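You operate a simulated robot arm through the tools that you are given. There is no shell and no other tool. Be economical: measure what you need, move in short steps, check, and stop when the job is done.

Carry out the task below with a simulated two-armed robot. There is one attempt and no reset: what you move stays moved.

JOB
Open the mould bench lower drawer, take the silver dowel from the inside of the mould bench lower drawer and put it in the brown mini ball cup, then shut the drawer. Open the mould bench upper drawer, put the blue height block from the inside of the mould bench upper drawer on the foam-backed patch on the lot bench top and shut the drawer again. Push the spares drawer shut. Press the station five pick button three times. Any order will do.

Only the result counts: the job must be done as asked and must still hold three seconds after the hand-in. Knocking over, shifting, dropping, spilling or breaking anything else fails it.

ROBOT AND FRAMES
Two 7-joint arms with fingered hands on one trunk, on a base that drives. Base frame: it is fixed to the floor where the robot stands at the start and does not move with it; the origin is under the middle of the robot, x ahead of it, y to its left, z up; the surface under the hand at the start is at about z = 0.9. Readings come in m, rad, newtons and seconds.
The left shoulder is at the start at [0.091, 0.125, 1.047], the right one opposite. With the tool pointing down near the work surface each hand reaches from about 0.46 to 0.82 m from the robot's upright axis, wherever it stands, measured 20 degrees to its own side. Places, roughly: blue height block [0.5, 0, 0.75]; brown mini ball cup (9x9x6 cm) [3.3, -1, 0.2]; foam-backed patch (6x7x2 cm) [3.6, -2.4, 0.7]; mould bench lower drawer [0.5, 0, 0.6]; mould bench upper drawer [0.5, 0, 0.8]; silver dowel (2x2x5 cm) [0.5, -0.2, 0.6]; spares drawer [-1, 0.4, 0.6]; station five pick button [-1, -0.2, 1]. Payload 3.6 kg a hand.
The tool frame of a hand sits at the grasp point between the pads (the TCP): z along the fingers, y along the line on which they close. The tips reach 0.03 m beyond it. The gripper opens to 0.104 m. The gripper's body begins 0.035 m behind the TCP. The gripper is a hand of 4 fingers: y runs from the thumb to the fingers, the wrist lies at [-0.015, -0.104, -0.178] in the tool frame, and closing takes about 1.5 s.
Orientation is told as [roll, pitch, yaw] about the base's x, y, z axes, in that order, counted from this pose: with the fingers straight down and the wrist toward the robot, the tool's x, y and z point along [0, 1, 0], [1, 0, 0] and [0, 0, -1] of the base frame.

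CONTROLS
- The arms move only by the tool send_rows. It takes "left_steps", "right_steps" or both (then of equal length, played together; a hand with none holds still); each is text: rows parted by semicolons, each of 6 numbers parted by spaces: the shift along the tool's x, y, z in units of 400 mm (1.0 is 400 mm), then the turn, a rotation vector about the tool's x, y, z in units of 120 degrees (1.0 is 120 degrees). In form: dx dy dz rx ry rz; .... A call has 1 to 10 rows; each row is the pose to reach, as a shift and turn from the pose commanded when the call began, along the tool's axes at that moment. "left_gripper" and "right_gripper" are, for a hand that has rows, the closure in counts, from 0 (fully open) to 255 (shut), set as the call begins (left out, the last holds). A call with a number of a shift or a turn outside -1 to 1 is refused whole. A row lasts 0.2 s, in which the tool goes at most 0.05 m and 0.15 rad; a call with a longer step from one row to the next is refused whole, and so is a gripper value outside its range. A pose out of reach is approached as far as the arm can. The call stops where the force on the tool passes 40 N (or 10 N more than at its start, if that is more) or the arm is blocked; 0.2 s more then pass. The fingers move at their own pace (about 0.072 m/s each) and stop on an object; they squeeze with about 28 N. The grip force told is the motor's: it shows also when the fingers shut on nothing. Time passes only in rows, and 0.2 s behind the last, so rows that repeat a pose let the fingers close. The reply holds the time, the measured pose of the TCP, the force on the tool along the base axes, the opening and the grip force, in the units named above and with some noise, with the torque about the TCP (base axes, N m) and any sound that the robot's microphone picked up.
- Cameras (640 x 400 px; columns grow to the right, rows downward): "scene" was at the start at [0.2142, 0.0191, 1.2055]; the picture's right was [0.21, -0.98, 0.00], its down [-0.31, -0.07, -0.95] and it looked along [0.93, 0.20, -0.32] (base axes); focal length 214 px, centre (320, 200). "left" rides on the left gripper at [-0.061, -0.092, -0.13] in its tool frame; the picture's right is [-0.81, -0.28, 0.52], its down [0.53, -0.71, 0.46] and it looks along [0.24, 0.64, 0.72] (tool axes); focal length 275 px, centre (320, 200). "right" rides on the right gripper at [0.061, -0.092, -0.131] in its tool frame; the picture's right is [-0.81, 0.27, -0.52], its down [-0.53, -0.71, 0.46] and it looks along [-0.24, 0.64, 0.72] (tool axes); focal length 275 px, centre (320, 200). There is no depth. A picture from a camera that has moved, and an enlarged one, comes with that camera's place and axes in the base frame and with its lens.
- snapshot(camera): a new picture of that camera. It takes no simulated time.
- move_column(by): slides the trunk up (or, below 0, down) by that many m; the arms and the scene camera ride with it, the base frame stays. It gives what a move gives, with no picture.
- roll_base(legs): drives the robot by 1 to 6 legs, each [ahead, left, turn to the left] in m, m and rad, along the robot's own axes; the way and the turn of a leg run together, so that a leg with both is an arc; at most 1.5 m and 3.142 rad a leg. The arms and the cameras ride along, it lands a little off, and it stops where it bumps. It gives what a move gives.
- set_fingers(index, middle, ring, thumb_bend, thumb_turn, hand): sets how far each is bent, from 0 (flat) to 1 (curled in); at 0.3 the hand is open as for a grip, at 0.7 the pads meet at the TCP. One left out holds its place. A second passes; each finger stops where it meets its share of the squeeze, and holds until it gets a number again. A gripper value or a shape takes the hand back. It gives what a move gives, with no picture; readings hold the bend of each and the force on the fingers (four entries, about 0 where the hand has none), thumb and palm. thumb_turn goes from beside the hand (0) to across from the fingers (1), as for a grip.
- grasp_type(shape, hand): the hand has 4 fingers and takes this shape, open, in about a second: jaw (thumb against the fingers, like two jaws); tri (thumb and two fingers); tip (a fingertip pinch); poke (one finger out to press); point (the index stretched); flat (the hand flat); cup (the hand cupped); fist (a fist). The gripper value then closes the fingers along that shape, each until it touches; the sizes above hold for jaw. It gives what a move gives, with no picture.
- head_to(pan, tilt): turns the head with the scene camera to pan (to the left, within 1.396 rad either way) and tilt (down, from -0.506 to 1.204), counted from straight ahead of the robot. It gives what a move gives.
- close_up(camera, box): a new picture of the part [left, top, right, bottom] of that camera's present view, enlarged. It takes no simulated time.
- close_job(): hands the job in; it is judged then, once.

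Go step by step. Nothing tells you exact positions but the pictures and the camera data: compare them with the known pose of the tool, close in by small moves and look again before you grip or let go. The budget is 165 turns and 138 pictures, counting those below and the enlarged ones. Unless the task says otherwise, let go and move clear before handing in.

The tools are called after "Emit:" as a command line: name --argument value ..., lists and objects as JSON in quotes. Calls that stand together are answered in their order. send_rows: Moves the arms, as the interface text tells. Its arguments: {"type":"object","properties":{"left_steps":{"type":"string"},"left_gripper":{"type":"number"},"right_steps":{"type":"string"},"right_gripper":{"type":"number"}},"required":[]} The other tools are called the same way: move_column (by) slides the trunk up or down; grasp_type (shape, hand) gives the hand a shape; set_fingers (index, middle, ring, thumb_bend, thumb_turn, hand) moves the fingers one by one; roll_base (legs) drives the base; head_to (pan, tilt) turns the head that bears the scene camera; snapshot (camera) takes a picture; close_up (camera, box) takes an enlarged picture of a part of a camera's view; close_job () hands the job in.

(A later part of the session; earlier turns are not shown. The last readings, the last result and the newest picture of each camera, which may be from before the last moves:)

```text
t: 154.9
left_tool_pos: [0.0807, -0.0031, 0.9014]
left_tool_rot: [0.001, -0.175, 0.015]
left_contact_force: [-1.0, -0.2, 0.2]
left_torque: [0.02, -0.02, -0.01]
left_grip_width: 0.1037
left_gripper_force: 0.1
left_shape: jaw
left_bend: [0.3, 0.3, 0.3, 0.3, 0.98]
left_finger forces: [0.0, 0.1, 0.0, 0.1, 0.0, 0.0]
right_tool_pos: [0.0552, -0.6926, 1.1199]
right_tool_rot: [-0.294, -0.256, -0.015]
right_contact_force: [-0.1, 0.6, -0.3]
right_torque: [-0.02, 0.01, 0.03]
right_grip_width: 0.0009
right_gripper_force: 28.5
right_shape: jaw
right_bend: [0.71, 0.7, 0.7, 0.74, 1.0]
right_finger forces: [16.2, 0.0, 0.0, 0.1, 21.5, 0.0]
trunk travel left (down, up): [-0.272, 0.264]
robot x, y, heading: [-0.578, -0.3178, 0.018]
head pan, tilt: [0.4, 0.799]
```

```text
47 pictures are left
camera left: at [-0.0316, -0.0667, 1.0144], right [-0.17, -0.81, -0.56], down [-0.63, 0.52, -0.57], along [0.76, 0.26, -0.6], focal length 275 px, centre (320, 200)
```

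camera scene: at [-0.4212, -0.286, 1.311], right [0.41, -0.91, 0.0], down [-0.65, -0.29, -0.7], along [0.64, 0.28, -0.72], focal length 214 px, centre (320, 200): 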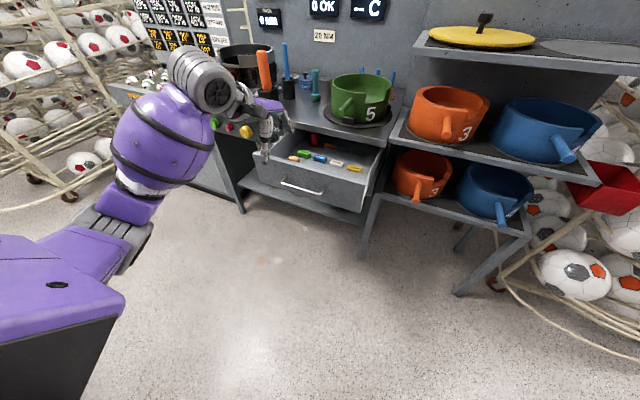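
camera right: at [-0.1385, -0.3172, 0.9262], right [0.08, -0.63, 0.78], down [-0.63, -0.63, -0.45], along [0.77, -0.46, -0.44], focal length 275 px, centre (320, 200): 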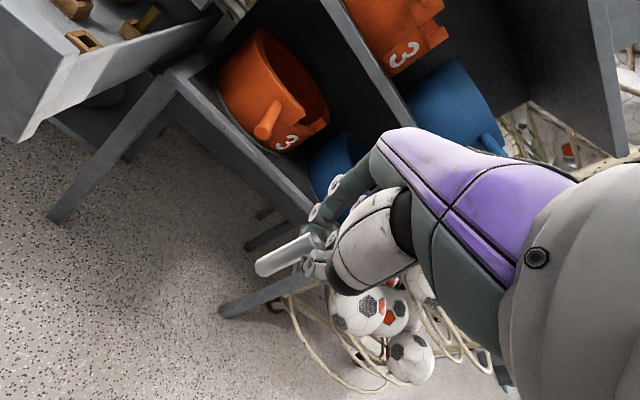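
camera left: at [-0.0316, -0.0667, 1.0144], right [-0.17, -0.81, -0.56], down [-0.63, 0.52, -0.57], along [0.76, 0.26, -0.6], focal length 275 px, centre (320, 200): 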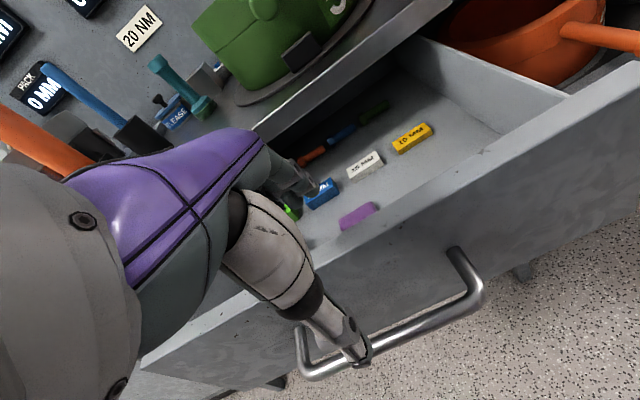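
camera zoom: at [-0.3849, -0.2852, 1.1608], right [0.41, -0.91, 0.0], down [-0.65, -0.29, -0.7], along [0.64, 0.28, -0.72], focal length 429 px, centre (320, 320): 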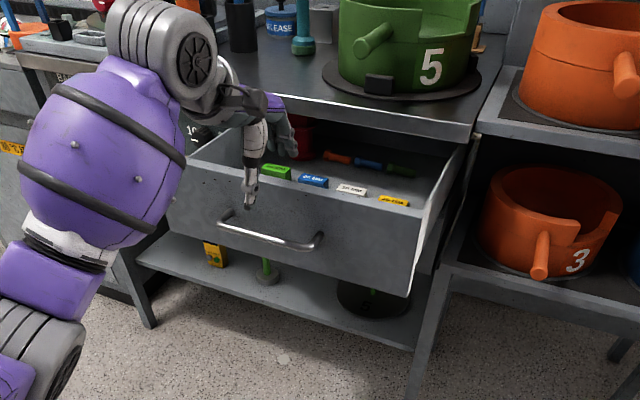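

The hand straddles the front panel. Lowering slightly, gripping the panel edge, then pulling.

Emit:
move_column --by -0.025

Emit:
send_rows --left_steps "0 0 0 0 0 0; 0 0 0 0 0 0; 0 0 0 0 0 0; 0 0 0 0 0 0; 0 0 0 0 0 0; 0 0 0 0 0 0; 0 0 0 0 0 0" --left_gripper 255

Emit:
send_rows --left_steps "0 -0.05 -0.0085 0 0 0; 0 -0.1 -0.017 0 0 0; 0 -0.15 -0.026 0 0 0; 0 -0.2 -0.034 0 0 0; 0 -0.24 -0.041 0 0 0; 0 -0.24 -0.041 0 0 0"

Emit:
snapshot --camera "scene"

```text
t: 155.6
left_tool_pos: [0.0807, -0.0033, 0.876]
left_tool_rot: [0.001, -0.173, 0.016]
left_contact_force: [-0.2, 0.3, 0.0]
left_torque: [-0.02, -0.03, -0.03]
left_grip_width: 0.1035
left_gripper_force: 0.0
left_shape: jaw
left_bend: [0.3, 0.3, 0.3, 0.3, 0.98]
left_finger forces: [0.0, 0.1, 0.0, 0.1, 0.0, 0.0]
right_tool_pos: [0.0554, -0.6927, 1.0958]
right_tool_rot: [-0.295, -0.255, -0.015]
right_contact_force: [0.4, 0.4, -0.2]
right_torque: [0.03, -0.02, 0.01]
right_grip_width: 0.0009
right_gripper_force: 28.0
right_shape: jaw
right_bend: [0.71, 0.7, 0.7, 0.74, 1.0]
right_finger forces: [16.3, 0.0, 0.0, 0.0, 21.4, 0.0]
trunk travel left (down, up): [-0.247, 0.289]
robot x, y, heading: [-0.5823, -0.3179, 0.021]
head pan, tilt: [0.4, 0.799]
```

```text
t: 157.2
left_tool_pos: [0.0809, -0.0037, 0.8758]
left_tool_rot: [0.0, -0.17, 0.014]
left_contact_force: [-1.3, 0.2, -1.4]
left_torque: [-0.01, 0.13, -0.14]
left_grip_width: 0.0154
left_gripper_force: 28.0
left_shape: jaw
left_bend: [0.74, 0.48, 0.45, 0.58, 1.0]
left_finger forces: [13.9, 7.5, 3.6, 0.0, 27.0, 0.0]
right_tool_pos: [0.0562, -0.6926, 1.094]
right_tool_rot: [-0.295, -0.253, -0.016]
right_contact_force: [-0.6, -0.2, -0.5]
right_torque: [0.01, 0.0, -0.01]
right_grip_width: 0.0009
right_gripper_force: 27.5
right_shape: jaw
right_bend: [0.71, 0.7, 0.7, 0.74, 1.0]
right_finger forces: [16.2, 0.1, 0.0, 0.0, 21.5, 0.1]
trunk travel left (down, up): [-0.247, 0.289]
robot x, y, heading: [-0.5797, -0.3205, 0.022]
head pan, tilt: [0.4, 0.799]
```

```text
t: 158.6
left_tool_pos: [-0.017, -0.0037, 0.8744]
left_tool_rot: [0.0, -0.172, 0.016]
left_contact_force: [0.2, 4.1, -0.9]
left_torque: [0.1, 0.04, -0.01]
left_grip_width: 0.0156
left_gripper_force: 27.8
left_shape: jaw
left_bend: [0.74, 0.48, 0.44, 0.58, 1.0]
left_finger forces: [15.0, 8.0, 3.5, 0.0, 27.3, 0.0]
right_tool_pos: [0.0548, -0.6923, 1.0948]
right_tool_rot: [-0.296, -0.254, -0.016]
right_contact_force: [0.2, -0.2, -0.4]
right_torque: [0.02, 0.03, 0.02]
right_grip_width: 0.0004
right_gripper_force: 28.2
right_shape: jaw
right_bend: [0.71, 0.7, 0.7, 0.74, 1.0]
right_finger forces: [16.2, 0.0, 0.1, 0.0, 21.6, 0.0]
trunk travel left (down, up): [-0.247, 0.289]
robot x, y, heading: [-0.5833, -0.3203, 0.02]
head pan, tilt: [0.4, 0.799]
```

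```text
46 pictures are left
camera scene: at [-0.3783, -0.2847, 1.1356], right [0.41, -0.91, 0.0], down [-0.65, -0.29, -0.7], along [0.64, 0.28, -0.72], focal length 214 px, centre (320, 200)
```

scene: 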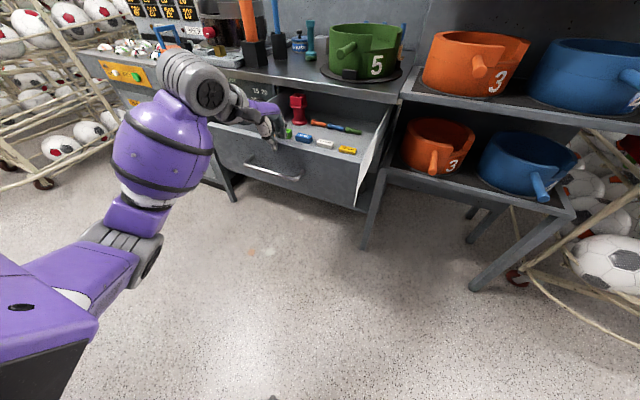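

The drawer came out another 10 cm, so the blue block is now about [0.217, 0.036, 0.755]. Release the panel, rise, and move over the block.

Emit:
send_rows --left_steps "0 0 0 0 0 0; 0 0 0 0 0 0; 0 0 0 0 0 0; 0 0 0 0 0 0; 0 0 0 0 0 0; 0 0 0 0 0 0; 0 0 0 0 0 0" --left_gripper 0

Emit:
move_column --by 0.09

Emit:
send_rows --left_steps "0.02 0.1 0.017 0 0 0; 0.04 0.2 0.034 0 0 0; 0.06 0.3 0.051 0 0 0; 0.08 0.4 0.068 0 0 0; 0.1 0.5 0.085 0 0 0; 0.11 0.577 0.098 0 0 0; 0.11 0.577 0.098 0 0 0"

Emit:
close_up --camera "scene" --box '[200, 60, 400, 200]'

Emit:
snapshot --camera "left"

```text
t: 160.2
left_tool_pos: [-0.0168, -0.005, 0.8752]
left_tool_rot: [0.001, -0.172, 0.015]
left_contact_force: [0.7, 0.6, -1.0]
left_torque: [0.02, 0.03, -0.04]
left_grip_width: 0.1038
left_gripper_force: 0.1
left_shape: jaw
left_bend: [0.3, 0.3, 0.3, 0.3, 0.98]
left_finger forces: [0.1, 0.0, 0.0, 0.0, 0.0, 0.1]
right_tool_pos: [0.0553, -0.6928, 1.0941]
right_tool_rot: [-0.294, -0.255, -0.015]
right_contact_force: [0.3, 0.1, -1.1]
right_torque: [0.02, 0.03, 0.0]
right_grip_width: 0.001
right_gripper_force: 28.3
right_shape: jaw
right_bend: [0.71, 0.7, 0.7, 0.74, 1.0]
right_finger forces: [16.2, 0.0, 0.0, 0.1, 21.6, 0.1]
trunk travel left (down, up): [-0.247, 0.289]
robot x, y, heading: [-0.5838, -0.3198, 0.018]
head pan, tilt: [0.4, 0.799]
```

```text
t: 161.4
left_tool_pos: [-0.0171, -0.0044, 0.9646]
left_tool_rot: [0.0, -0.171, 0.016]
left_contact_force: [0.0, 1.2, -0.9]
left_torque: [-0.04, -0.02, 0.0]
left_grip_width: 0.1034
left_gripper_force: 0.0
left_shape: jaw
left_bend: [0.3, 0.3, 0.3, 0.3, 0.98]
left_finger forces: [0.0, 0.0, 0.0, 0.0, 0.0, 0.0]
right_tool_pos: [0.0559, -0.6915, 1.1837]
right_tool_rot: [-0.296, -0.252, -0.013]
right_contact_force: [-0.6, 0.5, -0.1]
right_torque: [0.01, -0.01, 0.05]
right_grip_width: 0.0007
right_gripper_force: 28.2
right_shape: jaw
right_bend: [0.71, 0.7, 0.7, 0.74, 1.0]
right_finger forces: [16.1, 0.0, 0.1, 0.1, 21.5, 0.0]
trunk travel left (down, up): [-0.337, 0.199]
robot x, y, heading: [-0.5831, -0.3183, 0.027]
head pan, tilt: [0.4, 0.799]
```

```text
t: 163.0
left_tool_pos: [0.2055, 0.0367, 0.9643]
left_tool_rot: [0.002, -0.175, 0.014]
left_contact_force: [-0.2, 0.0, -0.1]
left_torque: [0.02, 0.02, -0.01]
left_grip_width: 0.1037
left_gripper_force: 0.0
left_shape: jaw
left_bend: [0.3, 0.3, 0.3, 0.3, 0.98]
left_finger forces: [0.1, 0.0, 0.0, 0.0, 0.0, 0.0]
left hand out of reach, approached as far as the arm can: row 6, 7
right_tool_pos: [0.055, -0.6921, 1.1854]
right_tool_rot: [-0.295, -0.255, -0.017]
right_contact_force: [0.2, -0.4, 0.0]
right_torque: [0.03, 0.01, 0.0]
right_grip_width: 0.0008
right_gripper_force: 27.9
right_shape: jaw
right_bend: [0.71, 0.7, 0.7, 0.74, 1.0]
right_finger forces: [16.1, 0.1, 0.0, 0.0, 21.6, 0.0]
trunk travel left (down, up): [-0.337, 0.199]
robot x, y, heading: [-0.587, -0.3247, 0.019]
head pan, tilt: [0.4, 0.799]
```

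```text
2.86 times, centred on (300, 130) of scene
camera zoom: at [-0.399, -0.2852, 1.2237], right [0.41, -0.91, 0.0], down [-0.65, -0.29, -0.7], along [0.64, 0.28, -0.72], focal length 613 px, centre (377, 400)
```

zoom: 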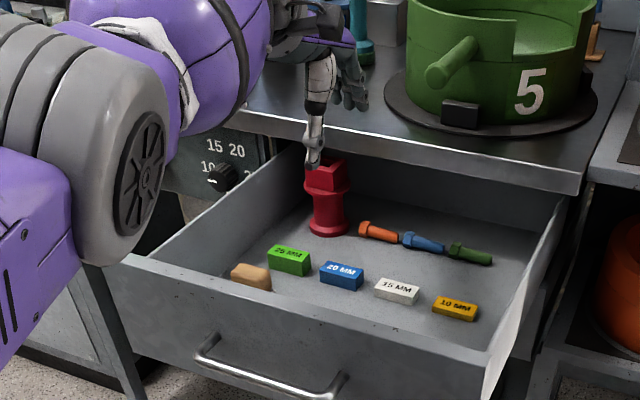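

```text
44 pictures are left
camera left: at [0.093, -0.0274, 1.0773], right [-0.17, -0.81, -0.56], down [-0.63, 0.52, -0.57], along [0.76, 0.25, -0.6], focal length 275 px, centre (320, 200)
```

left: 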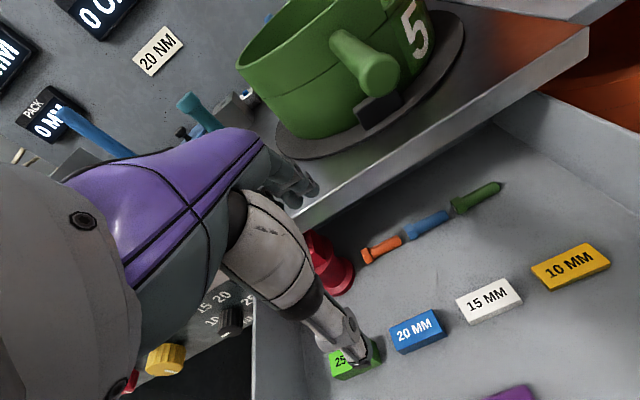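

The blue block top is at [0.218, 0.036, 0.759]. A small base correction puts the fingers squarely over it, then I descend most of the way and check.

Emit:
roll_base --legs '[[0.016, 0.012, 0]]'

Emit:
move_column --by -0.13

Emit:
close_up --camera "left" --box '[220, 160, 540, 400]'

Emit:
close_up --camera "scene" --box '[220, 40, 400, 180]'

```text
t: 163.8
left_tool_pos: [0.2205, 0.0479, 0.9629]
left_tool_rot: [-0.001, -0.174, 0.014]
left_contact_force: [0.5, -0.2, -1.3]
left_torque: [-0.01, -0.02, 0.02]
left_grip_width: 0.104
left_gripper_force: 0.1
left_shape: jaw
left_bend: [0.3, 0.3, 0.3, 0.3, 0.98]
left_finger forces: [0.0, 0.0, 0.0, 0.0, 0.1, 0.1]
right_tool_pos: [0.071, -0.6798, 1.1848]
right_tool_rot: [-0.296, -0.254, -0.017]
right_contact_force: [-0.2, 0.2, -1.4]
right_torque: [0.0, -0.01, -0.03]
right_grip_width: 0.0008
right_gripper_force: 28.2
right_shape: jaw
right_bend: [0.71, 0.7, 0.7, 0.74, 1.0]
right_finger forces: [16.2, 0.0, 0.0, 0.1, 21.7, 0.0]
trunk travel left (down, up): [-0.337, 0.199]
robot x, y, heading: [-0.5643, -0.3083, 0.019]
head pan, tilt: [0.4, 0.799]
```

```text
t: 165.4
left_tool_pos: [0.2211, 0.0478, 0.8348]
left_tool_rot: [0.001, -0.176, 0.016]
left_contact_force: [0.6, 0.0, 0.6]
left_torque: [0.03, 0.02, -0.02]
left_grip_width: 0.1037
left_gripper_force: 0.0
left_shape: jaw
left_bend: [0.3, 0.3, 0.3, 0.3, 0.98]
left_finger forces: [0.0, 0.0, 0.0, 0.0, 0.0, 0.0]
right_tool_pos: [0.0701, -0.6818, 1.0546]
right_tool_rot: [-0.295, -0.255, -0.016]
right_contact_force: [-1.1, -0.1, -0.3]
right_torque: [0.0, 0.02, 0.0]
right_grip_width: 0.0006
right_gripper_force: 28.1
right_shape: jaw
right_bend: [0.71, 0.7, 0.7, 0.74, 1.0]
right_finger forces: [16.2, 0.0, 0.0, 0.0, 21.7, 0.0]
trunk travel left (down, up): [-0.207, 0.329]
robot x, y, heading: [-0.5625, -0.3049, 0.02]
head pan, tilt: [0.4, 0.799]
```

```text
1.67 times, centred on (380, 280) of left
camera zoom: at [0.1082, -0.0151, 0.9479], right [-0.17, -0.81, -0.56], down [-0.63, 0.52, -0.57], along [0.76, 0.25, -0.6], focal length 459 px, centre (220, 67)
```

zoom: 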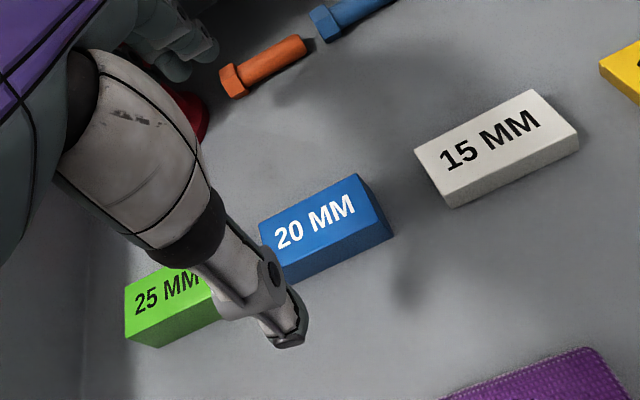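

```text
2.86 times, centred on (310, 110) of scene
camera zoom: at [-0.3508, -0.2725, 1.0933], right [0.41, -0.91, 0.0], down [-0.65, -0.29, -0.7], along [0.64, 0.28, -0.72], focal length 613 px, centre (349, 457)
```

zoom: 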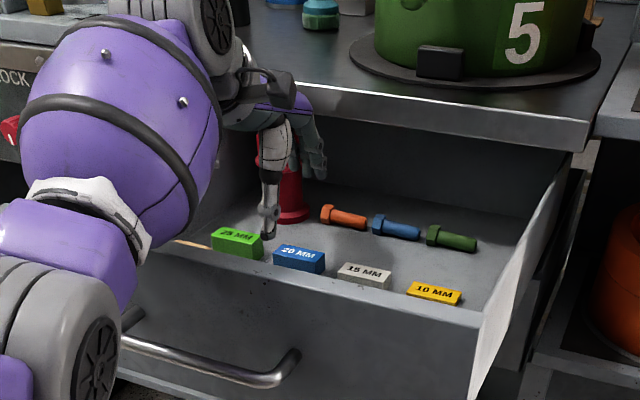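

I'll nudge 6 mm right so thumb and index meet at the block's middle, then descend to grasp height.

Emit:
send_rows --left_steps "-0.018 0 0 0 0 0; -0.018 0 0 0 0 0"

Emit:
move_column --by -0.052

Emit:
close_up --camera "left" --box '[220, 160, 540, 400]'

```text
t: 166.0
left_tool_pos: [0.2207, 0.0412, 0.8344]
left_tool_rot: [-0.002, -0.173, 0.014]
left_contact_force: [-0.4, 0.2, 0.3]
left_torque: [-0.02, -0.01, 0.01]
left_grip_width: 0.1039
left_gripper_force: 0.0
left_shape: jaw
left_bend: [0.3, 0.3, 0.3, 0.3, 0.98]
left_finger forces: [0.0, 0.0, 0.1, 0.0, 0.1, 0.1]
right_tool_pos: [0.0704, -0.6809, 1.0553]
right_tool_rot: [-0.294, -0.254, -0.015]
right_contact_force: [0.9, -0.5, -1.0]
right_torque: [0.01, -0.03, 0.01]
right_grip_width: 0.001
right_gripper_force: 28.2
right_shape: jaw
right_bend: [0.71, 0.7, 0.7, 0.74, 1.0]
right_finger forces: [16.3, 0.0, 0.0, 0.0, 21.7, 0.0]
trunk travel left (down, up): [-0.207, 0.329]
robot x, y, heading: [-0.5688, -0.3061, 0.017]
head pan, tilt: [0.4, 0.799]
```

```text
t: 166.9
left_tool_pos: [0.2182, 0.0378, 0.8482]
left_tool_rot: [0.013, -0.272, 0.013]
left_contact_force: [0.9, 0.3, 0.4]
left_torque: [-0.02, 0.02, -0.01]
left_grip_width: 0.1038
left_gripper_force: 0.0
left_shape: jaw
left_bend: [0.3, 0.3, 0.3, 0.3, 0.98]
left_finger forces: [0.0, 0.0, 0.0, 0.0, 0.0, 0.1]
right_tool_pos: [0.0575, -0.6864, 1.0098]
right_tool_rot: [-0.288, -0.27, -0.018]
right_contact_force: [-0.3, 0.2, -0.5]
right_torque: [0.02, 0.01, -0.01]
right_grip_width: 0.0007
right_gripper_force: 27.6
right_shape: jaw
right_bend: [0.71, 0.7, 0.7, 0.74, 1.0]
right_finger forces: [16.2, 0.0, 0.0, 0.1, 21.7, 0.1]
trunk travel left (down, up): [-0.155, 0.381]
robot x, y, heading: [-0.5652, -0.3036, 0.019]
head pan, tilt: [0.4, 0.799]
```

```text
1.67 times, centred on (380, 280) of left
camera zoom: at [0.0951, -0.027, 0.9488], right [-0.11, -0.81, -0.58], down [-0.57, 0.53, -0.62], along [0.81, 0.26, -0.52], focal length 459 px, centre (220, 67)
```

zoom: 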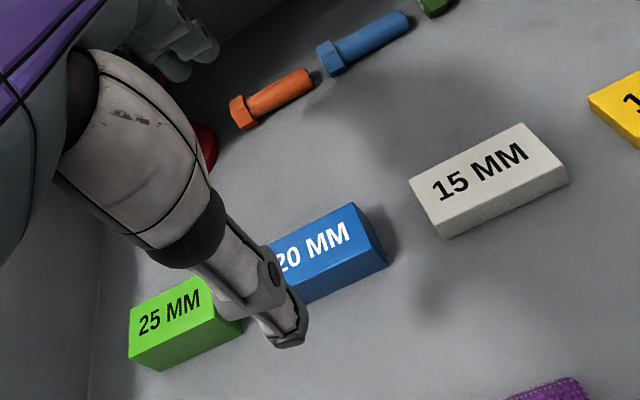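

The left forearm is touching the drawer's front panel, so I'll raise back immediately and approach from a higher shoulder with a more vertical hand.

Emit:
move_column --by 0.27

Emit:
send_rows --left_steps "0 0 0 0.06 0 0; 0 -0.02 0.1 0.12 0 0; 0 -0.03 0.2 0.14 0 0; 0 -0.03 0.2 0.14 0 0"

Emit:
snapshot --camera "scene"

Emit:
snapshot --camera "right"

```text
t: 169.7
left_tool_pos: [0.2165, 0.0409, 1.1218]
left_tool_rot: [0.001, -0.267, 0.013]
left_contact_force: [-0.3, 0.1, 0.4]
left_torque: [0.03, -0.02, 0.02]
left_grip_width: 0.1036
left_gripper_force: 0.1
left_shape: jaw
left_bend: [0.3, 0.3, 0.3, 0.3, 0.98]
left_finger forces: [0.0, 0.0, 0.0, 0.1, 0.0, 0.0]
right_tool_pos: [0.0716, -0.6805, 1.2714]
right_tool_rot: [-0.294, -0.255, -0.016]
right_contact_force: [-0.6, 0.6, -0.1]
right_torque: [0.01, 0.0, 0.01]
right_grip_width: 0.0009
right_gripper_force: 28.1
right_shape: jaw
right_bend: [0.71, 0.7, 0.7, 0.74, 1.0]
right_finger forces: [16.4, 0.1, 0.0, 0.1, 21.5, 0.0]
trunk travel left (down, up): [-0.425, 0.111]
robot x, y, heading: [-0.5708, -0.3095, 0.019]
head pan, tilt: [0.4, 0.799]
```

```text
t: 170.7
left_tool_pos: [0.1754, 0.0267, 1.0504]
left_tool_rot: [-0.001, 0.024, 0.014]
left_contact_force: [-1.0, -0.8, -0.2]
left_torque: [-0.02, -0.02, -0.01]
left_grip_width: 0.104
left_gripper_force: 0.0
left_shape: jaw
left_bend: [0.3, 0.3, 0.3, 0.3, 0.98]
left_finger forces: [0.0, 0.0, 0.0, 0.1, 0.1, 0.0]
left hand out of reach, approached as far as the arm can: row 1, 2, 3, 4
right_tool_pos: [0.0701, -0.6807, 1.2726]
right_tool_rot: [-0.295, -0.253, -0.016]
right_contact_force: [0.0, 0.1, -0.8]
right_torque: [0.02, 0.03, -0.02]
right_grip_width: 0.0008
right_gripper_force: 28.0
right_shape: jaw
right_bend: [0.71, 0.7, 0.7, 0.74, 1.0]
right_finger forces: [16.3, 0.0, 0.0, 0.0, 21.4, 0.0]
trunk travel left (down, up): [-0.425, 0.111]
robot x, y, heading: [-0.5674, -0.3044, 0.02]
head pan, tilt: [0.4, 0.799]
```

```text
40 pictures are left
camera scene: at [-0.4068, -0.2733, 1.3143], right [0.41, -0.91, 0.0], down [-0.65, -0.29, -0.7], along [0.64, 0.28, -0.72], focal length 214 px, centre (320, 200)
```

scene: 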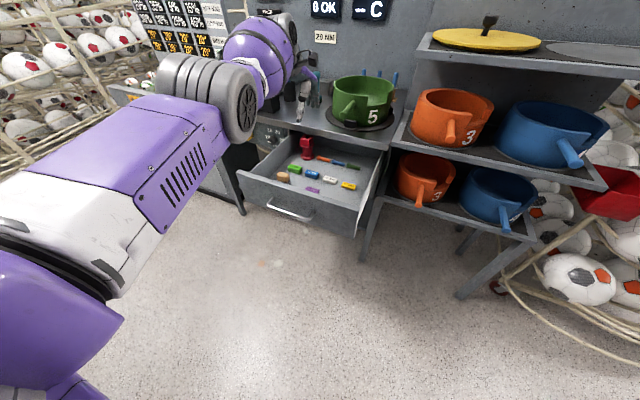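

```text
39 pictures are left
camera right: at [-0.0425, -0.5832, 1.352], right [0.07, -0.63, 0.78], down [-0.63, -0.63, -0.45], along [0.77, -0.46, -0.44], focal length 275 px, centre (320, 200)
```

right: 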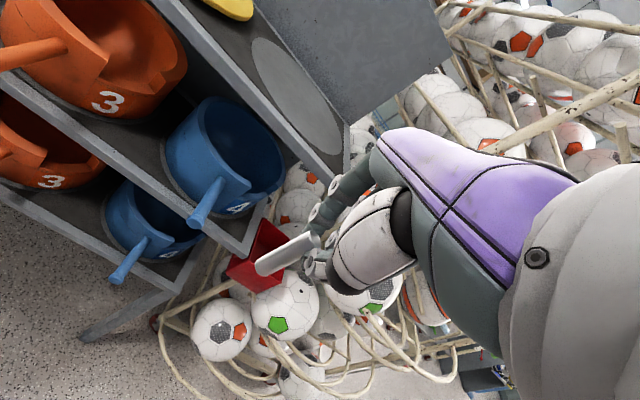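

The blocks and dowel are fine. The robot is too far from the block, so I'll retract the right hand and then drive 18 cm closer.

Emit:
send_rows --right_steps "-0.006 -0.087 -0.021 0 0 0; -0.012 -0.174 -0.042 0 0 0; -0.018 -0.261 -0.063 0 0 0; -0.025 -0.348 -0.085 0 0 0; -0.032 -0.436 -0.107 0 0 0; -0.032 -0.436 -0.107 0 0 0"

Emit:
roll_base --legs '[[0.18, 0.02, 0]]'

```text
t: 172.1
left_tool_pos: [0.1774, 0.0273, 1.05]
left_tool_rot: [0.0, 0.024, 0.013]
left_contact_force: [-0.7, 0.3, 0.2]
left_torque: [0.0, 0.0, 0.0]
left_grip_width: 0.104
left_gripper_force: 0.1
left_shape: jaw
left_bend: [0.3, 0.3, 0.3, 0.3, 0.98]
left_finger forces: [0.1, 0.0, 0.0, 0.0, 0.0, 0.0]
right_tool_pos: [-0.1113, -0.6785, 1.2731]
right_tool_rot: [-0.295, -0.254, -0.017]
right_contact_force: [-0.3, 0.7, -0.7]
right_torque: [0.01, 0.0, 0.0]
right_grip_width: 0.0009
right_gripper_force: 28.2
right_shape: jaw
right_bend: [0.71, 0.7, 0.7, 0.74, 1.0]
right_finger forces: [16.3, 0.1, 0.1, 0.0, 21.5, 0.0]
trunk travel left (down, up): [-0.425, 0.111]
robot x, y, heading: [-0.5685, -0.3085, 0.021]
head pan, tilt: [0.4, 0.799]
```

```text
t: 173.6
left_tool_pos: [0.354, 0.0516, 1.051]
left_tool_rot: [0.0, 0.024, 0.017]
left_contact_force: [-0.1, 0.1, 0.7]
left_torque: [0.0, 0.02, 0.01]
left_grip_width: 0.1037
left_gripper_force: 0.1
left_shape: jaw
left_bend: [0.3, 0.3, 0.3, 0.3, 0.98]
left_finger forces: [0.1, 0.1, 0.0, 0.0, 0.1, 0.0]
right_tool_pos: [0.0675, -0.6552, 1.2728]
right_tool_rot: [-0.293, -0.254, -0.015]
right_contact_force: [0.4, 0.5, 0.4]
right_torque: [-0.01, -0.01, 0.01]
right_grip_width: 0.001
right_gripper_force: 27.2
right_shape: jaw
right_bend: [0.71, 0.7, 0.7, 0.74, 1.0]
right_finger forces: [16.2, 0.0, 0.0, 0.1, 21.6, 0.1]
trunk travel left (down, up): [-0.425, 0.111]
robot x, y, heading: [-0.3888, -0.288, 0.023]
head pan, tilt: [0.4, 0.799]
```

Now bring the left hand back over the block and straight down with the arm.

Emit:
send_rows --left_steps "-0.01 -0.115 0 0 0 0; -0.025 -0.23 0 0 0 0; -0.025 -0.34 0.01 0 0 0; -0.025 -0.34 0.115 0 0 0; -0.025 -0.34 0.22 0 0 0; -0.025 -0.34 0.325 0 0 0; -0.025 -0.34 0.43 0 0 0; -0.025 -0.34 0.52 0 0 0; -0.025 -0.34 0.58 0 0 0; -0.025 -0.34 0.58 0 0 0"

Emit:
snapshot --camera "scene"

Emit:
snapshot --camera "left"

```text
t: 175.8
left_tool_pos: [0.2085, 0.0387, 0.8213]
left_tool_rot: [0.002, 0.025, 0.015]
left_contact_force: [0.8, -0.2, -0.5]
left_torque: [-0.03, 0.03, 0.01]
left_grip_width: 0.1039
left_gripper_force: 0.1
left_shape: jaw
left_bend: [0.3, 0.3, 0.3, 0.3, 0.98]
left_finger forces: [0.1, 0.1, 0.0, 0.0, 0.1, 0.1]
right_tool_pos: [0.0673, -0.6556, 1.2706]
right_tool_rot: [-0.296, -0.255, -0.013]
right_contact_force: [-0.3, -0.1, -1.1]
right_torque: [0.0, -0.02, 0.03]
right_grip_width: 0.0008
right_gripper_force: 28.3
right_shape: jaw
right_bend: [0.71, 0.7, 0.7, 0.74, 1.0]
right_finger forces: [16.2, 0.0, 0.0, 0.0, 21.6, 0.0]
trunk travel left (down, up): [-0.425, 0.111]
robot x, y, heading: [-0.3897, -0.2821, 0.022]
head pan, tilt: [0.4, 0.799]
```

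```text
38 pictures are left
camera scene: at [-0.2294, -0.2499, 1.3144], right [0.41, -0.91, 0.0], down [-0.65, -0.29, -0.7], along [0.64, 0.29, -0.72], focal length 214 px, centre (320, 200)
```

scene: 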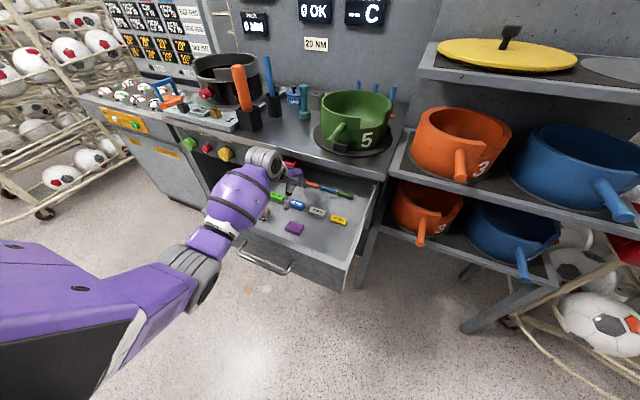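

```text
37 pictures are left
camera left: at [0.1215, -0.0247, 0.954], right [-0.27, -0.81, -0.51], down [-0.73, 0.52, -0.44], along [0.62, 0.25, -0.74], focal length 275 px, centre (320, 200)
```

left: 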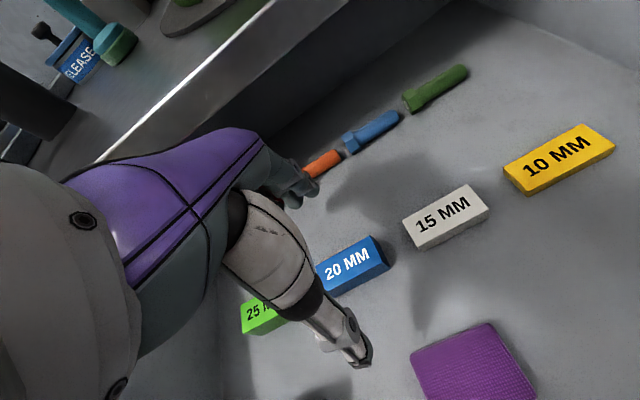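

Block confirmed at [0.214, 0.038]. Fine adjust and go down to grasp height, then look before closing.

Emit:
send_rows --left_steps "0.005 0.012 0.05 0 0 0; 0.008 0.018 0.1 0 0 0; 0.008 0.018 0.108 0 0 0; 0.008 0.018 0.108 0 0 0"

Emit:
snapshot --camera "left"

```text
t: 176.8
left_tool_pos: [0.2162, 0.0415, 0.778]
left_tool_rot: [-0.002, 0.023, 0.017]
left_contact_force: [0.0, 0.0, -0.5]
left_torque: [0.01, 0.01, 0.02]
left_grip_width: 0.1042
left_gripper_force: 0.1
left_shape: jaw
left_bend: [0.3, 0.3, 0.3, 0.3, 0.98]
left_finger forces: [0.0, 0.0, 0.1, 0.1, 0.0, 0.0]
right_tool_pos: [0.0666, -0.6558, 1.2734]
right_tool_rot: [-0.295, -0.255, -0.015]
right_contact_force: [0.8, -0.3, -0.2]
right_torque: [0.04, 0.0, 0.0]
right_grip_width: 0.0007
right_gripper_force: 28.2
right_shape: jaw
right_bend: [0.71, 0.7, 0.7, 0.74, 1.0]
right_finger forces: [16.2, 0.1, 0.0, 0.1, 21.7, 0.0]
trunk travel left (down, up): [-0.425, 0.111]
robot x, y, heading: [-0.3901, -0.2853, 0.023]
head pan, tilt: [0.4, 0.799]
```

```text
36 pictures are left
camera left: at [0.1282, -0.0217, 0.911], right [-0.27, -0.81, -0.51], down [-0.73, 0.52, -0.44], along [0.62, 0.25, -0.74], focal length 275 px, centre (320, 200)
```

left: 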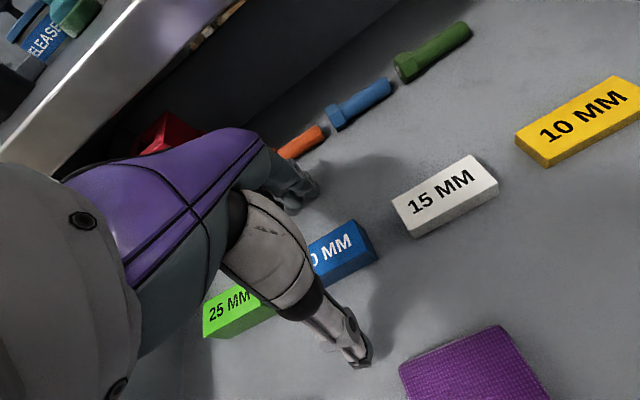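

Block lies between thumb and fingers. Closing.

Emit:
send_rows --left_steps "0 0 0 0 0 0; 0 0 0 0 0 0; 0 0 0 0 0 0; 0 0 0 0 0 0; 0 0 0 0 0 0; 0 0 0 0 0 0; 0 0 0 0 0 0; 0 0 0 0 0 0" --left_gripper 255

Emit:
close_up --camera "left" --box '[200, 120, 480, 380]'

```text
t: 178.6
left_tool_pos: [0.2173, 0.0414, 0.7769]
left_tool_rot: [0.0, 0.024, 0.016]
left_contact_force: [-0.1, -0.1, 0.1]
left_torque: [-0.03, -0.02, 0.02]
left_grip_width: 0.0197
left_gripper_force: 28.4
left_shape: jaw
left_bend: [0.73, 0.6, 0.61, 0.75, 1.0]
left_finger forces: [15.4, 6.9, 3.2, 0.0, 25.6, 0.1]
right_tool_pos: [0.0662, -0.6567, 1.272]
right_tool_rot: [-0.294, -0.255, -0.014]
right_contact_force: [-0.4, -0.9, -0.4]
right_torque: [-0.03, 0.01, 0.02]
right_grip_width: 0.0009
right_gripper_force: 28.3
right_shape: jaw
right_bend: [0.71, 0.7, 0.7, 0.74, 1.0]
right_finger forces: [16.2, 0.0, 0.0, 0.0, 21.6, 0.0]
trunk travel left (down, up): [-0.425, 0.111]
robot x, y, heading: [-0.3884, -0.2812, 0.025]
head pan, tilt: [0.4, 0.799]
```

```text
1.54 times, centred on (340, 250) of left
camera zoom: at [0.1282, -0.0217, 0.9112], right [-0.27, -0.81, -0.51], down [-0.73, 0.52, -0.44], along [0.62, 0.25, -0.74], focal length 424 px, centre (289, 123)
```

zoom: 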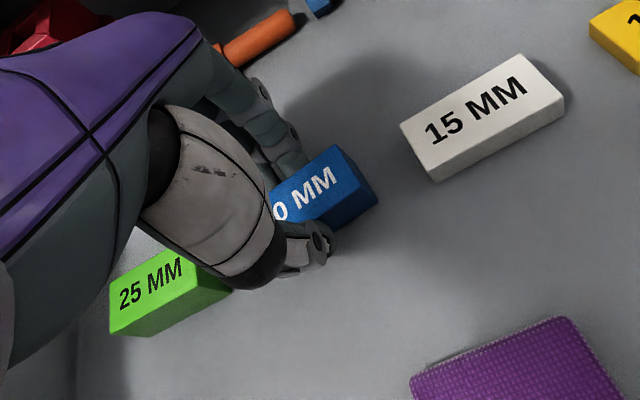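

Firm grip (all fingers and thumb loaded). Lifting straight up.

Emit:
send_rows --left_steps "0 0 -0.06 0 0 0; 0 0 -0.14 0 0 0; 0 0 -0.24 0 0 0; 0 0 -0.34 0 0 0; 0 0 -0.44 0 0 0; 0 0 -0.52 0 0 0; 0 0 -0.52 0 0 0"

Emit:
snapshot --camera "left"

```text
t: 180.2
left_tool_pos: [0.2255, 0.042, 0.9855]
left_tool_rot: [-0.001, 0.025, 0.016]
left_contact_force: [-0.2, -0.1, 0.8]
left_torque: [-0.03, -0.03, 0.0]
left_grip_width: 0.0195
left_gripper_force: 27.7
left_shape: jaw
left_bend: [0.73, 0.6, 0.61, 0.75, 1.0]
left_finger forces: [15.6, 6.8, 3.1, 0.1, 25.5, 0.0]
right_tool_pos: [0.066, -0.6558, 1.273]
right_tool_rot: [-0.294, -0.255, -0.014]
right_contact_force: [0.0, -0.8, -0.7]
right_torque: [-0.02, -0.01, 0.01]
right_grip_width: 0.0011
right_gripper_force: 28.6
right_shape: jaw
right_bend: [0.71, 0.7, 0.7, 0.74, 1.0]
right_finger forces: [16.3, 0.0, 0.0, 0.1, 21.7, 0.0]
trunk travel left (down, up): [-0.425, 0.111]
robot x, y, heading: [-0.3853, -0.2833, 0.022]
head pan, tilt: [0.4, 0.799]
```

```text
34 pictures are left
camera left: at [0.1369, -0.0213, 1.1185], right [-0.27, -0.81, -0.51], down [-0.73, 0.52, -0.44], along [0.62, 0.25, -0.74], focal length 275 px, centre (320, 200)
```

left: 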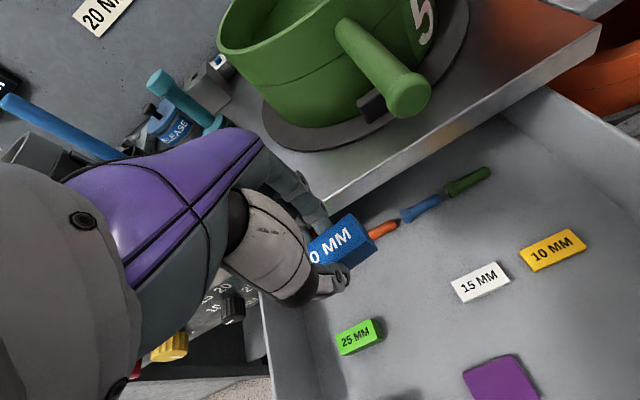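

The blue block is secured in the left hand. Both hands are full now, so I'll deliver both items first and come back to shut the drawer with a free fist. I'll back away and look to the right for the route.

Emit:
move_column --by 0.1

Emit:
head_to --pan -1.2 --tilt 0.35

Emit:
roll_base --legs '[[-0.15, 0, 0]]'

Emit:
snapshot --camera "scene"

```text
t: 181.5
left_tool_pos: [0.2229, 0.0418, 1.0848]
left_tool_rot: [0.001, 0.024, 0.016]
left_contact_force: [0.0, -0.2, -1.2]
left_torque: [0.0, -0.04, -0.07]
left_grip_width: 0.0197
left_gripper_force: 27.9
left_shape: jaw
left_bend: [0.73, 0.6, 0.61, 0.75, 1.0]
left_finger forces: [15.6, 6.6, 3.2, 0.1, 25.4, 0.0]
right_tool_pos: [0.0678, -0.6543, 1.3722]
right_tool_rot: [-0.296, -0.251, -0.013]
right_contact_force: [-0.2, 0.2, -0.8]
right_torque: [0.0, 0.02, -0.02]
right_grip_width: 0.0007
right_gripper_force: 28.0
right_shape: jaw
right_bend: [0.71, 0.7, 0.7, 0.74, 1.0]
right_finger forces: [16.2, 0.0, 0.1, 0.0, 21.7, 0.1]
trunk travel left (down, up): [-0.525, 0.011]
robot x, y, heading: [-0.3917, -0.2875, 0.025]
head pan, tilt: [0.4, 0.799]
```

```text
t: 183.2
left_tool_pos: [0.223, 0.0423, 1.0863]
left_tool_rot: [0.0, 0.023, 0.015]
left_contact_force: [0.4, 0.4, -0.3]
left_torque: [0.01, -0.01, 0.01]
left_grip_width: 0.0195
left_gripper_force: 28.2
left_shape: jaw
left_bend: [0.73, 0.6, 0.61, 0.75, 1.0]
left_finger forces: [15.6, 6.7, 3.2, 0.1, 25.6, 0.0]
right_tool_pos: [0.0665, -0.6549, 1.3723]
right_tool_rot: [-0.295, -0.256, -0.013]
right_contact_force: [-0.3, -0.5, -0.6]
right_torque: [0.02, -0.05, -0.03]
right_grip_width: 0.0008
right_gripper_force: 28.1
right_shape: jaw
right_bend: [0.71, 0.7, 0.7, 0.74, 1.0]
right_finger forces: [16.4, 0.0, 0.1, 0.0, 21.6, 0.1]
trunk travel left (down, up): [-0.525, 0.011]
robot x, y, heading: [-0.3904, -0.2818, 0.025]
head pan, tilt: [-1.201, 0.351]
```

```text
t: 184.6
left_tool_pos: [0.0723, 0.0376, 1.086]
left_tool_rot: [0.002, 0.026, 0.015]
left_contact_force: [-0.3, -0.2, -0.4]
left_torque: [0.03, 0.0, -0.01]
left_grip_width: 0.0196
left_gripper_force: 28.5
left_shape: jaw
left_bend: [0.73, 0.6, 0.61, 0.75, 1.0]
left_finger forces: [15.6, 6.6, 3.1, 0.0, 25.6, 0.0]
right_tool_pos: [-0.0858, -0.6578, 1.3719]
right_tool_rot: [-0.295, -0.253, -0.013]
right_contact_force: [-0.2, 0.2, -0.1]
right_torque: [-0.01, -0.04, -0.03]
right_grip_width: 0.0006
right_gripper_force: 27.7
right_shape: jaw
right_bend: [0.71, 0.7, 0.7, 0.74, 1.0]
right_finger forces: [16.3, 0.0, 0.0, 0.0, 21.6, 0.1]
trunk travel left (down, up): [-0.525, 0.011]
robot x, y, heading: [-0.537, -0.2884, 0.021]
head pan, tilt: [-1.201, 0.351]
```

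```text
33 pictures are left
camera scene: at [-0.4906, -0.3738, 1.4676], right [-0.92, -0.38, 0.0], down [-0.13, 0.32, -0.94], along [0.36, -0.87, -0.34], focal length 214 px, centre (320, 200)
```

scene: 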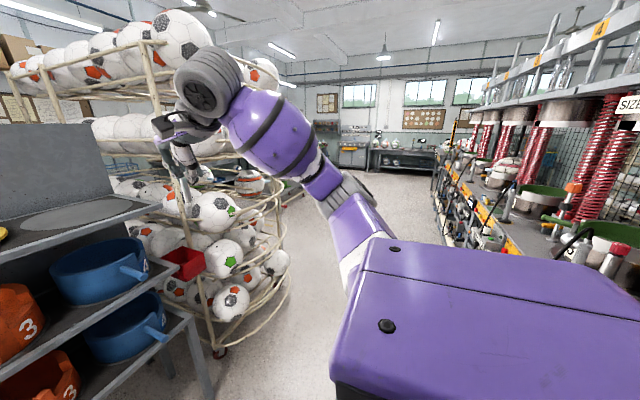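

The aisle along −y is open between the ball rack (x>0.5) and the press stations (x<−0.75). I'll tuck the right hand inward, sidestep along the aisle, then turn to face −y.

Emit:
send_rows --right_steps "0.096 0 -0.029 0 0 0; 0.192 0 -0.058 0 0 0; 0.287 0 -0.087 0 0 0; 0.287 0 -0.087 0 0 0"

Emit:
head_to --pan 0.2 --tilt 0.3

Emit:
roll_base --legs '[[0.15, 0, 0], [0, -0.9, 0], [0, 0, -1.57]]'

Emit:
snapshot --camera "scene"

```text
t: 185.6
left_tool_pos: [0.0724, 0.0382, 1.0862]
left_tool_rot: [0.002, 0.022, 0.016]
left_contact_force: [-0.8, -0.6, -0.2]
left_torque: [0.0, 0.03, 0.01]
left_grip_width: 0.0196
left_gripper_force: 27.9
left_shape: jaw
left_bend: [0.73, 0.6, 0.61, 0.75, 1.0]
left_finger forces: [15.7, 6.6, 3.2, 0.0, 25.7, 0.0]
right_tool_pos: [-0.0868, -0.5385, 1.3745]
right_tool_rot: [-0.296, -0.255, -0.015]
right_contact_force: [-0.1, 0.2, -0.2]
right_torque: [0.01, 0.01, 0.0]
right_grip_width: 0.0009
right_gripper_force: 28.2
right_shape: jaw
right_bend: [0.71, 0.7, 0.7, 0.74, 1.0]
right_finger forces: [16.1, 0.1, 0.0, 0.0, 21.7, 0.1]
trunk travel left (down, up): [-0.525, 0.011]
robot x, y, heading: [-0.5401, -0.2891, 0.021]
head pan, tilt: [-1.201, 0.351]
```

```text
t: 187.1
left_tool_pos: [0.0727, 0.0387, 1.0858]
left_tool_rot: [-0.002, 0.026, 0.016]
left_contact_force: [-0.4, 0.7, 0.2]
left_torque: [0.0, 0.0, 0.0]
left_grip_width: 0.0195
left_gripper_force: 27.8
left_shape: jaw
left_bend: [0.73, 0.6, 0.61, 0.75, 1.0]
left_finger forces: [15.6, 6.7, 3.2, 0.0, 25.6, 0.1]
right_tool_pos: [-0.0855, -0.5384, 1.3744]
right_tool_rot: [-0.297, -0.256, -0.014]
right_contact_force: [0.4, -0.2, -0.9]
right_torque: [0.01, 0.03, -0.01]
right_grip_width: 0.0008
right_gripper_force: 28.1
right_shape: jaw
right_bend: [0.71, 0.7, 0.7, 0.74, 1.0]
right_finger forces: [16.1, 0.0, 0.0, 0.1, 21.8, 0.1]
trunk travel left (down, up): [-0.525, 0.011]
robot x, y, heading: [-0.5392, -0.2851, 0.022]
head pan, tilt: [0.201, 0.3]
```

```text
t: 197.4
left_tool_pos: [0.3013, -0.9806, 1.0862]
left_tool_rot: [0.012, 0.034, -0.201]
left_contact_force: [-5.5, 2.7, 2.0]
left_torque: [-0.17, 0.02, -0.07]
left_grip_width: 0.0196
left_gripper_force: 28.4
left_shape: jaw
left_bend: [0.73, 0.6, 0.62, 0.74, 1.0]
left_finger forces: [16.4, 6.5, 4.2, 0.0, 29.6, 0.8]
right_tool_pos: [0.0161, -1.5154, 1.3745]
right_tool_rot: [-0.294, -0.256, -0.25]
right_contact_force: [0.3, 0.6, -0.5]
right_torque: [-0.01, 0.01, -0.01]
right_grip_width: 0.0
right_gripper_force: 28.1
right_shape: jaw
right_bend: [0.72, 0.7, 0.7, 0.76, 1.0]
right_finger forces: [0.1, 0.1, 0.0, 0.0, 0.0, 0.0]
trunk travel left (down, up): [-0.525, 0.011]
robot x, y, heading: [-0.3703, -1.1647, -0.217]
head pan, tilt: [0.201, 0.3]
stopped in leg 3: the force on the tool passed its limit at 65 N (the readings are from after the stop); the commanded pose is now the measured one
```

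```text
32 pictures are left
camera scene: at [-0.2615, -1.1707, 1.4724], right [-0.01, -1.0, 0.0], down [-0.3, 0.0, -0.96], along [0.96, -0.01, -0.3], focal length 214 px, centre (320, 200)
```

scene: 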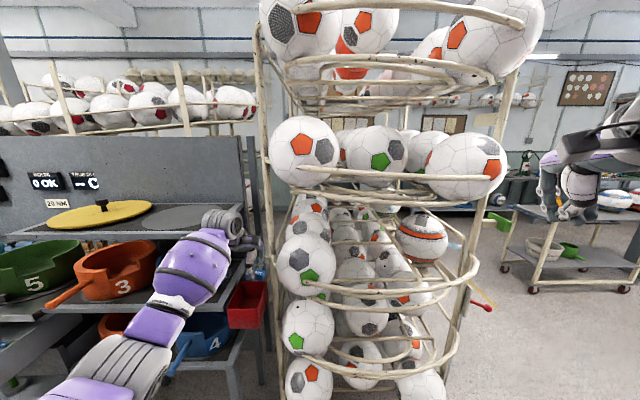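

Something was bumped during the turn, and the right hand no longer reads grip contact. I must look for the dowel right away.

Emit:
snapshot --camera "right"

Emit:
snapshot --camera "left"

```text
31 pictures are left
camera right: at [-0.0713, -1.3947, 1.4533], right [-0.07, -0.63, 0.78], down [-0.76, -0.47, -0.45], along [0.65, -0.62, -0.44], focal length 275 px, centre (320, 200)
```

right: 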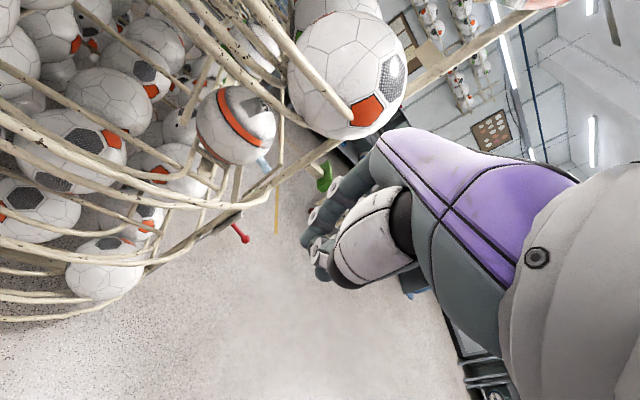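

```text
30 pictures are left
camera left: at [0.2037, -1.0249, 1.2193], right [-0.45, -0.73, -0.52], down [-0.61, 0.67, -0.43], along [0.66, 0.12, -0.74], focal length 275 px, centre (320, 200)
```

left: 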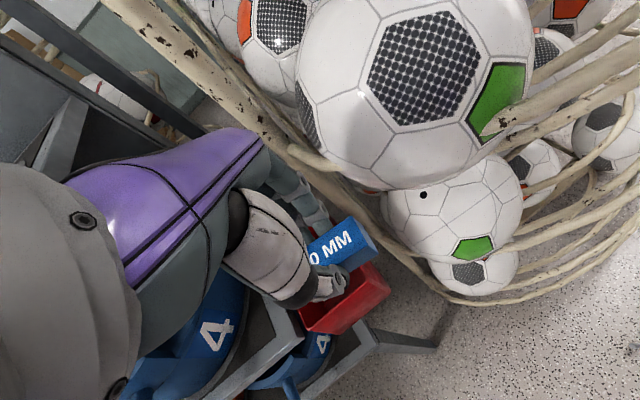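

The dowel was knocked out of the right hand; the block is still held. I'll rotate back to free the left hand from the rack and look for the dowel on the floor.

Emit:
roll_base --legs '[[0, 0, 0.217]]'

Emit:
head_to --pan -0.5 --tilt 0.95

Emit:
roll_base --legs '[[-0.12, 0, 0]]'

Emit:
snapshot --camera "scene"

```text
t: 198.6
left_tool_pos: [0.2466, -0.8401, 1.0856]
left_tool_rot: [0.012, 0.032, 0.022]
left_contact_force: [0.0, 0.3, -1.2]
left_torque: [0.0, -0.03, 0.0]
left_grip_width: 0.0196
left_gripper_force: 27.9
left_shape: jaw
left_bend: [0.73, 0.6, 0.62, 0.74, 1.0]
left_finger forces: [16.5, 6.2, 3.6, 0.0, 26.4, 0.1]
right_tool_pos: [0.0846, -1.423, 1.3727]
right_tool_rot: [-0.294, -0.253, -0.03]
right_contact_force: [-0.3, 0.0, -0.4]
right_torque: [-0.01, 0.01, 0.04]
right_grip_width: 0.0001
right_gripper_force: 28.3
right_shape: jaw
right_bend: [0.72, 0.7, 0.7, 0.76, 1.0]
right_finger forces: [0.2, 0.0, 0.0, 0.0, 0.1, 0.0]
trunk travel left (down, up): [-0.525, 0.011]
robot x, y, heading: [-0.3695, -1.165, 0.004]
head pan, tilt: [0.201, 0.3]
```

```text
t: 199.6
left_tool_pos: [0.2467, -0.8394, 1.0866]
left_tool_rot: [0.01, 0.033, 0.022]
left_contact_force: [0.5, 0.1, -0.4]
left_torque: [0.0, 0.02, 0.0]
left_grip_width: 0.0197
left_gripper_force: 27.7
left_shape: jaw
left_bend: [0.73, 0.6, 0.62, 0.74, 1.0]
left_finger forces: [16.6, 6.3, 3.7, 0.0, 26.3, 0.1]
right_tool_pos: [0.084, -1.4244, 1.3735]
right_tool_rot: [-0.297, -0.252, -0.03]
right_contact_force: [-1.1, 0.1, -0.2]
right_torque: [0.02, 0.03, 0.03]
right_grip_width: 0.0002
right_gripper_force: 28.1
right_shape: jaw
right_bend: [0.72, 0.7, 0.7, 0.76, 1.0]
right_finger forces: [0.0, 0.0, 0.1, 0.1, 0.0, 0.0]
trunk travel left (down, up): [-0.525, 0.011]
robot x, y, heading: [-0.3634, -1.1635, 0.009]
head pan, tilt: [-0.499, 0.949]
```

```text
t: 200.9
left_tool_pos: [0.1296, -0.84, 1.0855]
left_tool_rot: [0.013, 0.034, 0.019]
left_contact_force: [0.2, 0.3, 0.0]
left_torque: [0.0, 0.01, -0.02]
left_grip_width: 0.0197
left_gripper_force: 28.6
left_shape: jaw
left_bend: [0.73, 0.6, 0.62, 0.74, 1.0]
left_finger forces: [16.6, 6.3, 3.7, 0.0, 26.4, 0.0]
right_tool_pos: [-0.0326, -1.4256, 1.3733]
right_tool_rot: [-0.295, -0.254, -0.033]
right_contact_force: [0.0, -0.1, -0.9]
right_torque: [-0.04, 0.02, 0.02]
right_grip_width: 0.0001
right_gripper_force: 27.8
right_shape: jaw
right_bend: [0.72, 0.7, 0.7, 0.76, 1.0]
right_finger forces: [0.0, 0.1, 0.0, 0.0, 0.1, 0.0]
trunk travel left (down, up): [-0.525, 0.011]
robot x, y, heading: [-0.4865, -1.1653, 0.005]
head pan, tilt: [-0.499, 0.949]
```

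```text
29 pictures are left
camera scene: at [-0.4067, -1.2016, 1.4164], right [-0.47, -0.88, 0.0], down [-0.72, 0.39, -0.58], along [0.51, -0.28, -0.81], focal length 214 px, centre (320, 200)
```

scene: 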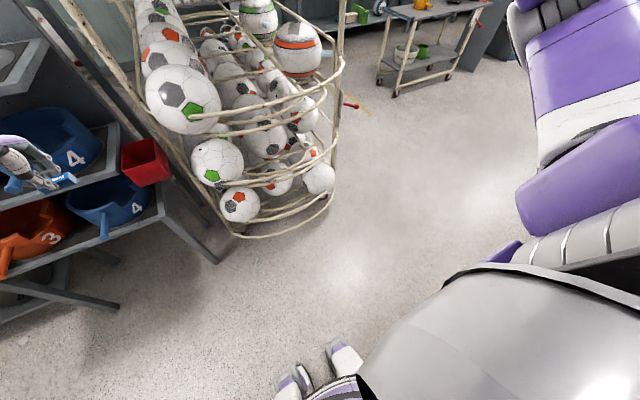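

Emit:
close_up --camera "scene" --box '[170, 200, 490, 400]'

Emit:
close_up --camera "scene" --box '[290, 40, 530, 210]'

```text
2.00 times, centred on (330, 300) of scene
camera zoom: at [-0.4067, -1.2016, 1.4164], right [-0.47, -0.88, 0.0], down [-0.72, 0.39, -0.58], along [0.51, -0.28, -0.81], focal length 429 px, centre (300, 0)
```

zoom: 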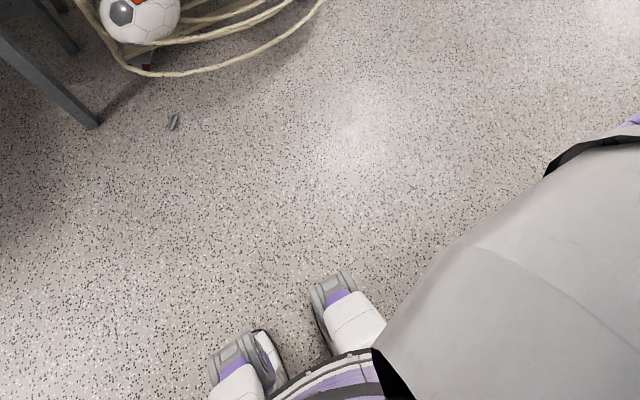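

```text
2.35 times, centred on (410, 125) of scene
camera zoom: at [-0.4067, -1.2016, 1.4164], right [-0.47, -0.88, 0.0], down [-0.72, 0.39, -0.58], along [0.51, -0.28, -0.81], focal length 505 px, centre (108, 376)
```

zoom: 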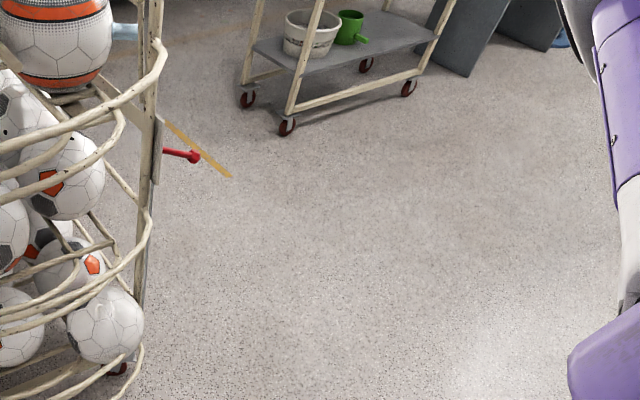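

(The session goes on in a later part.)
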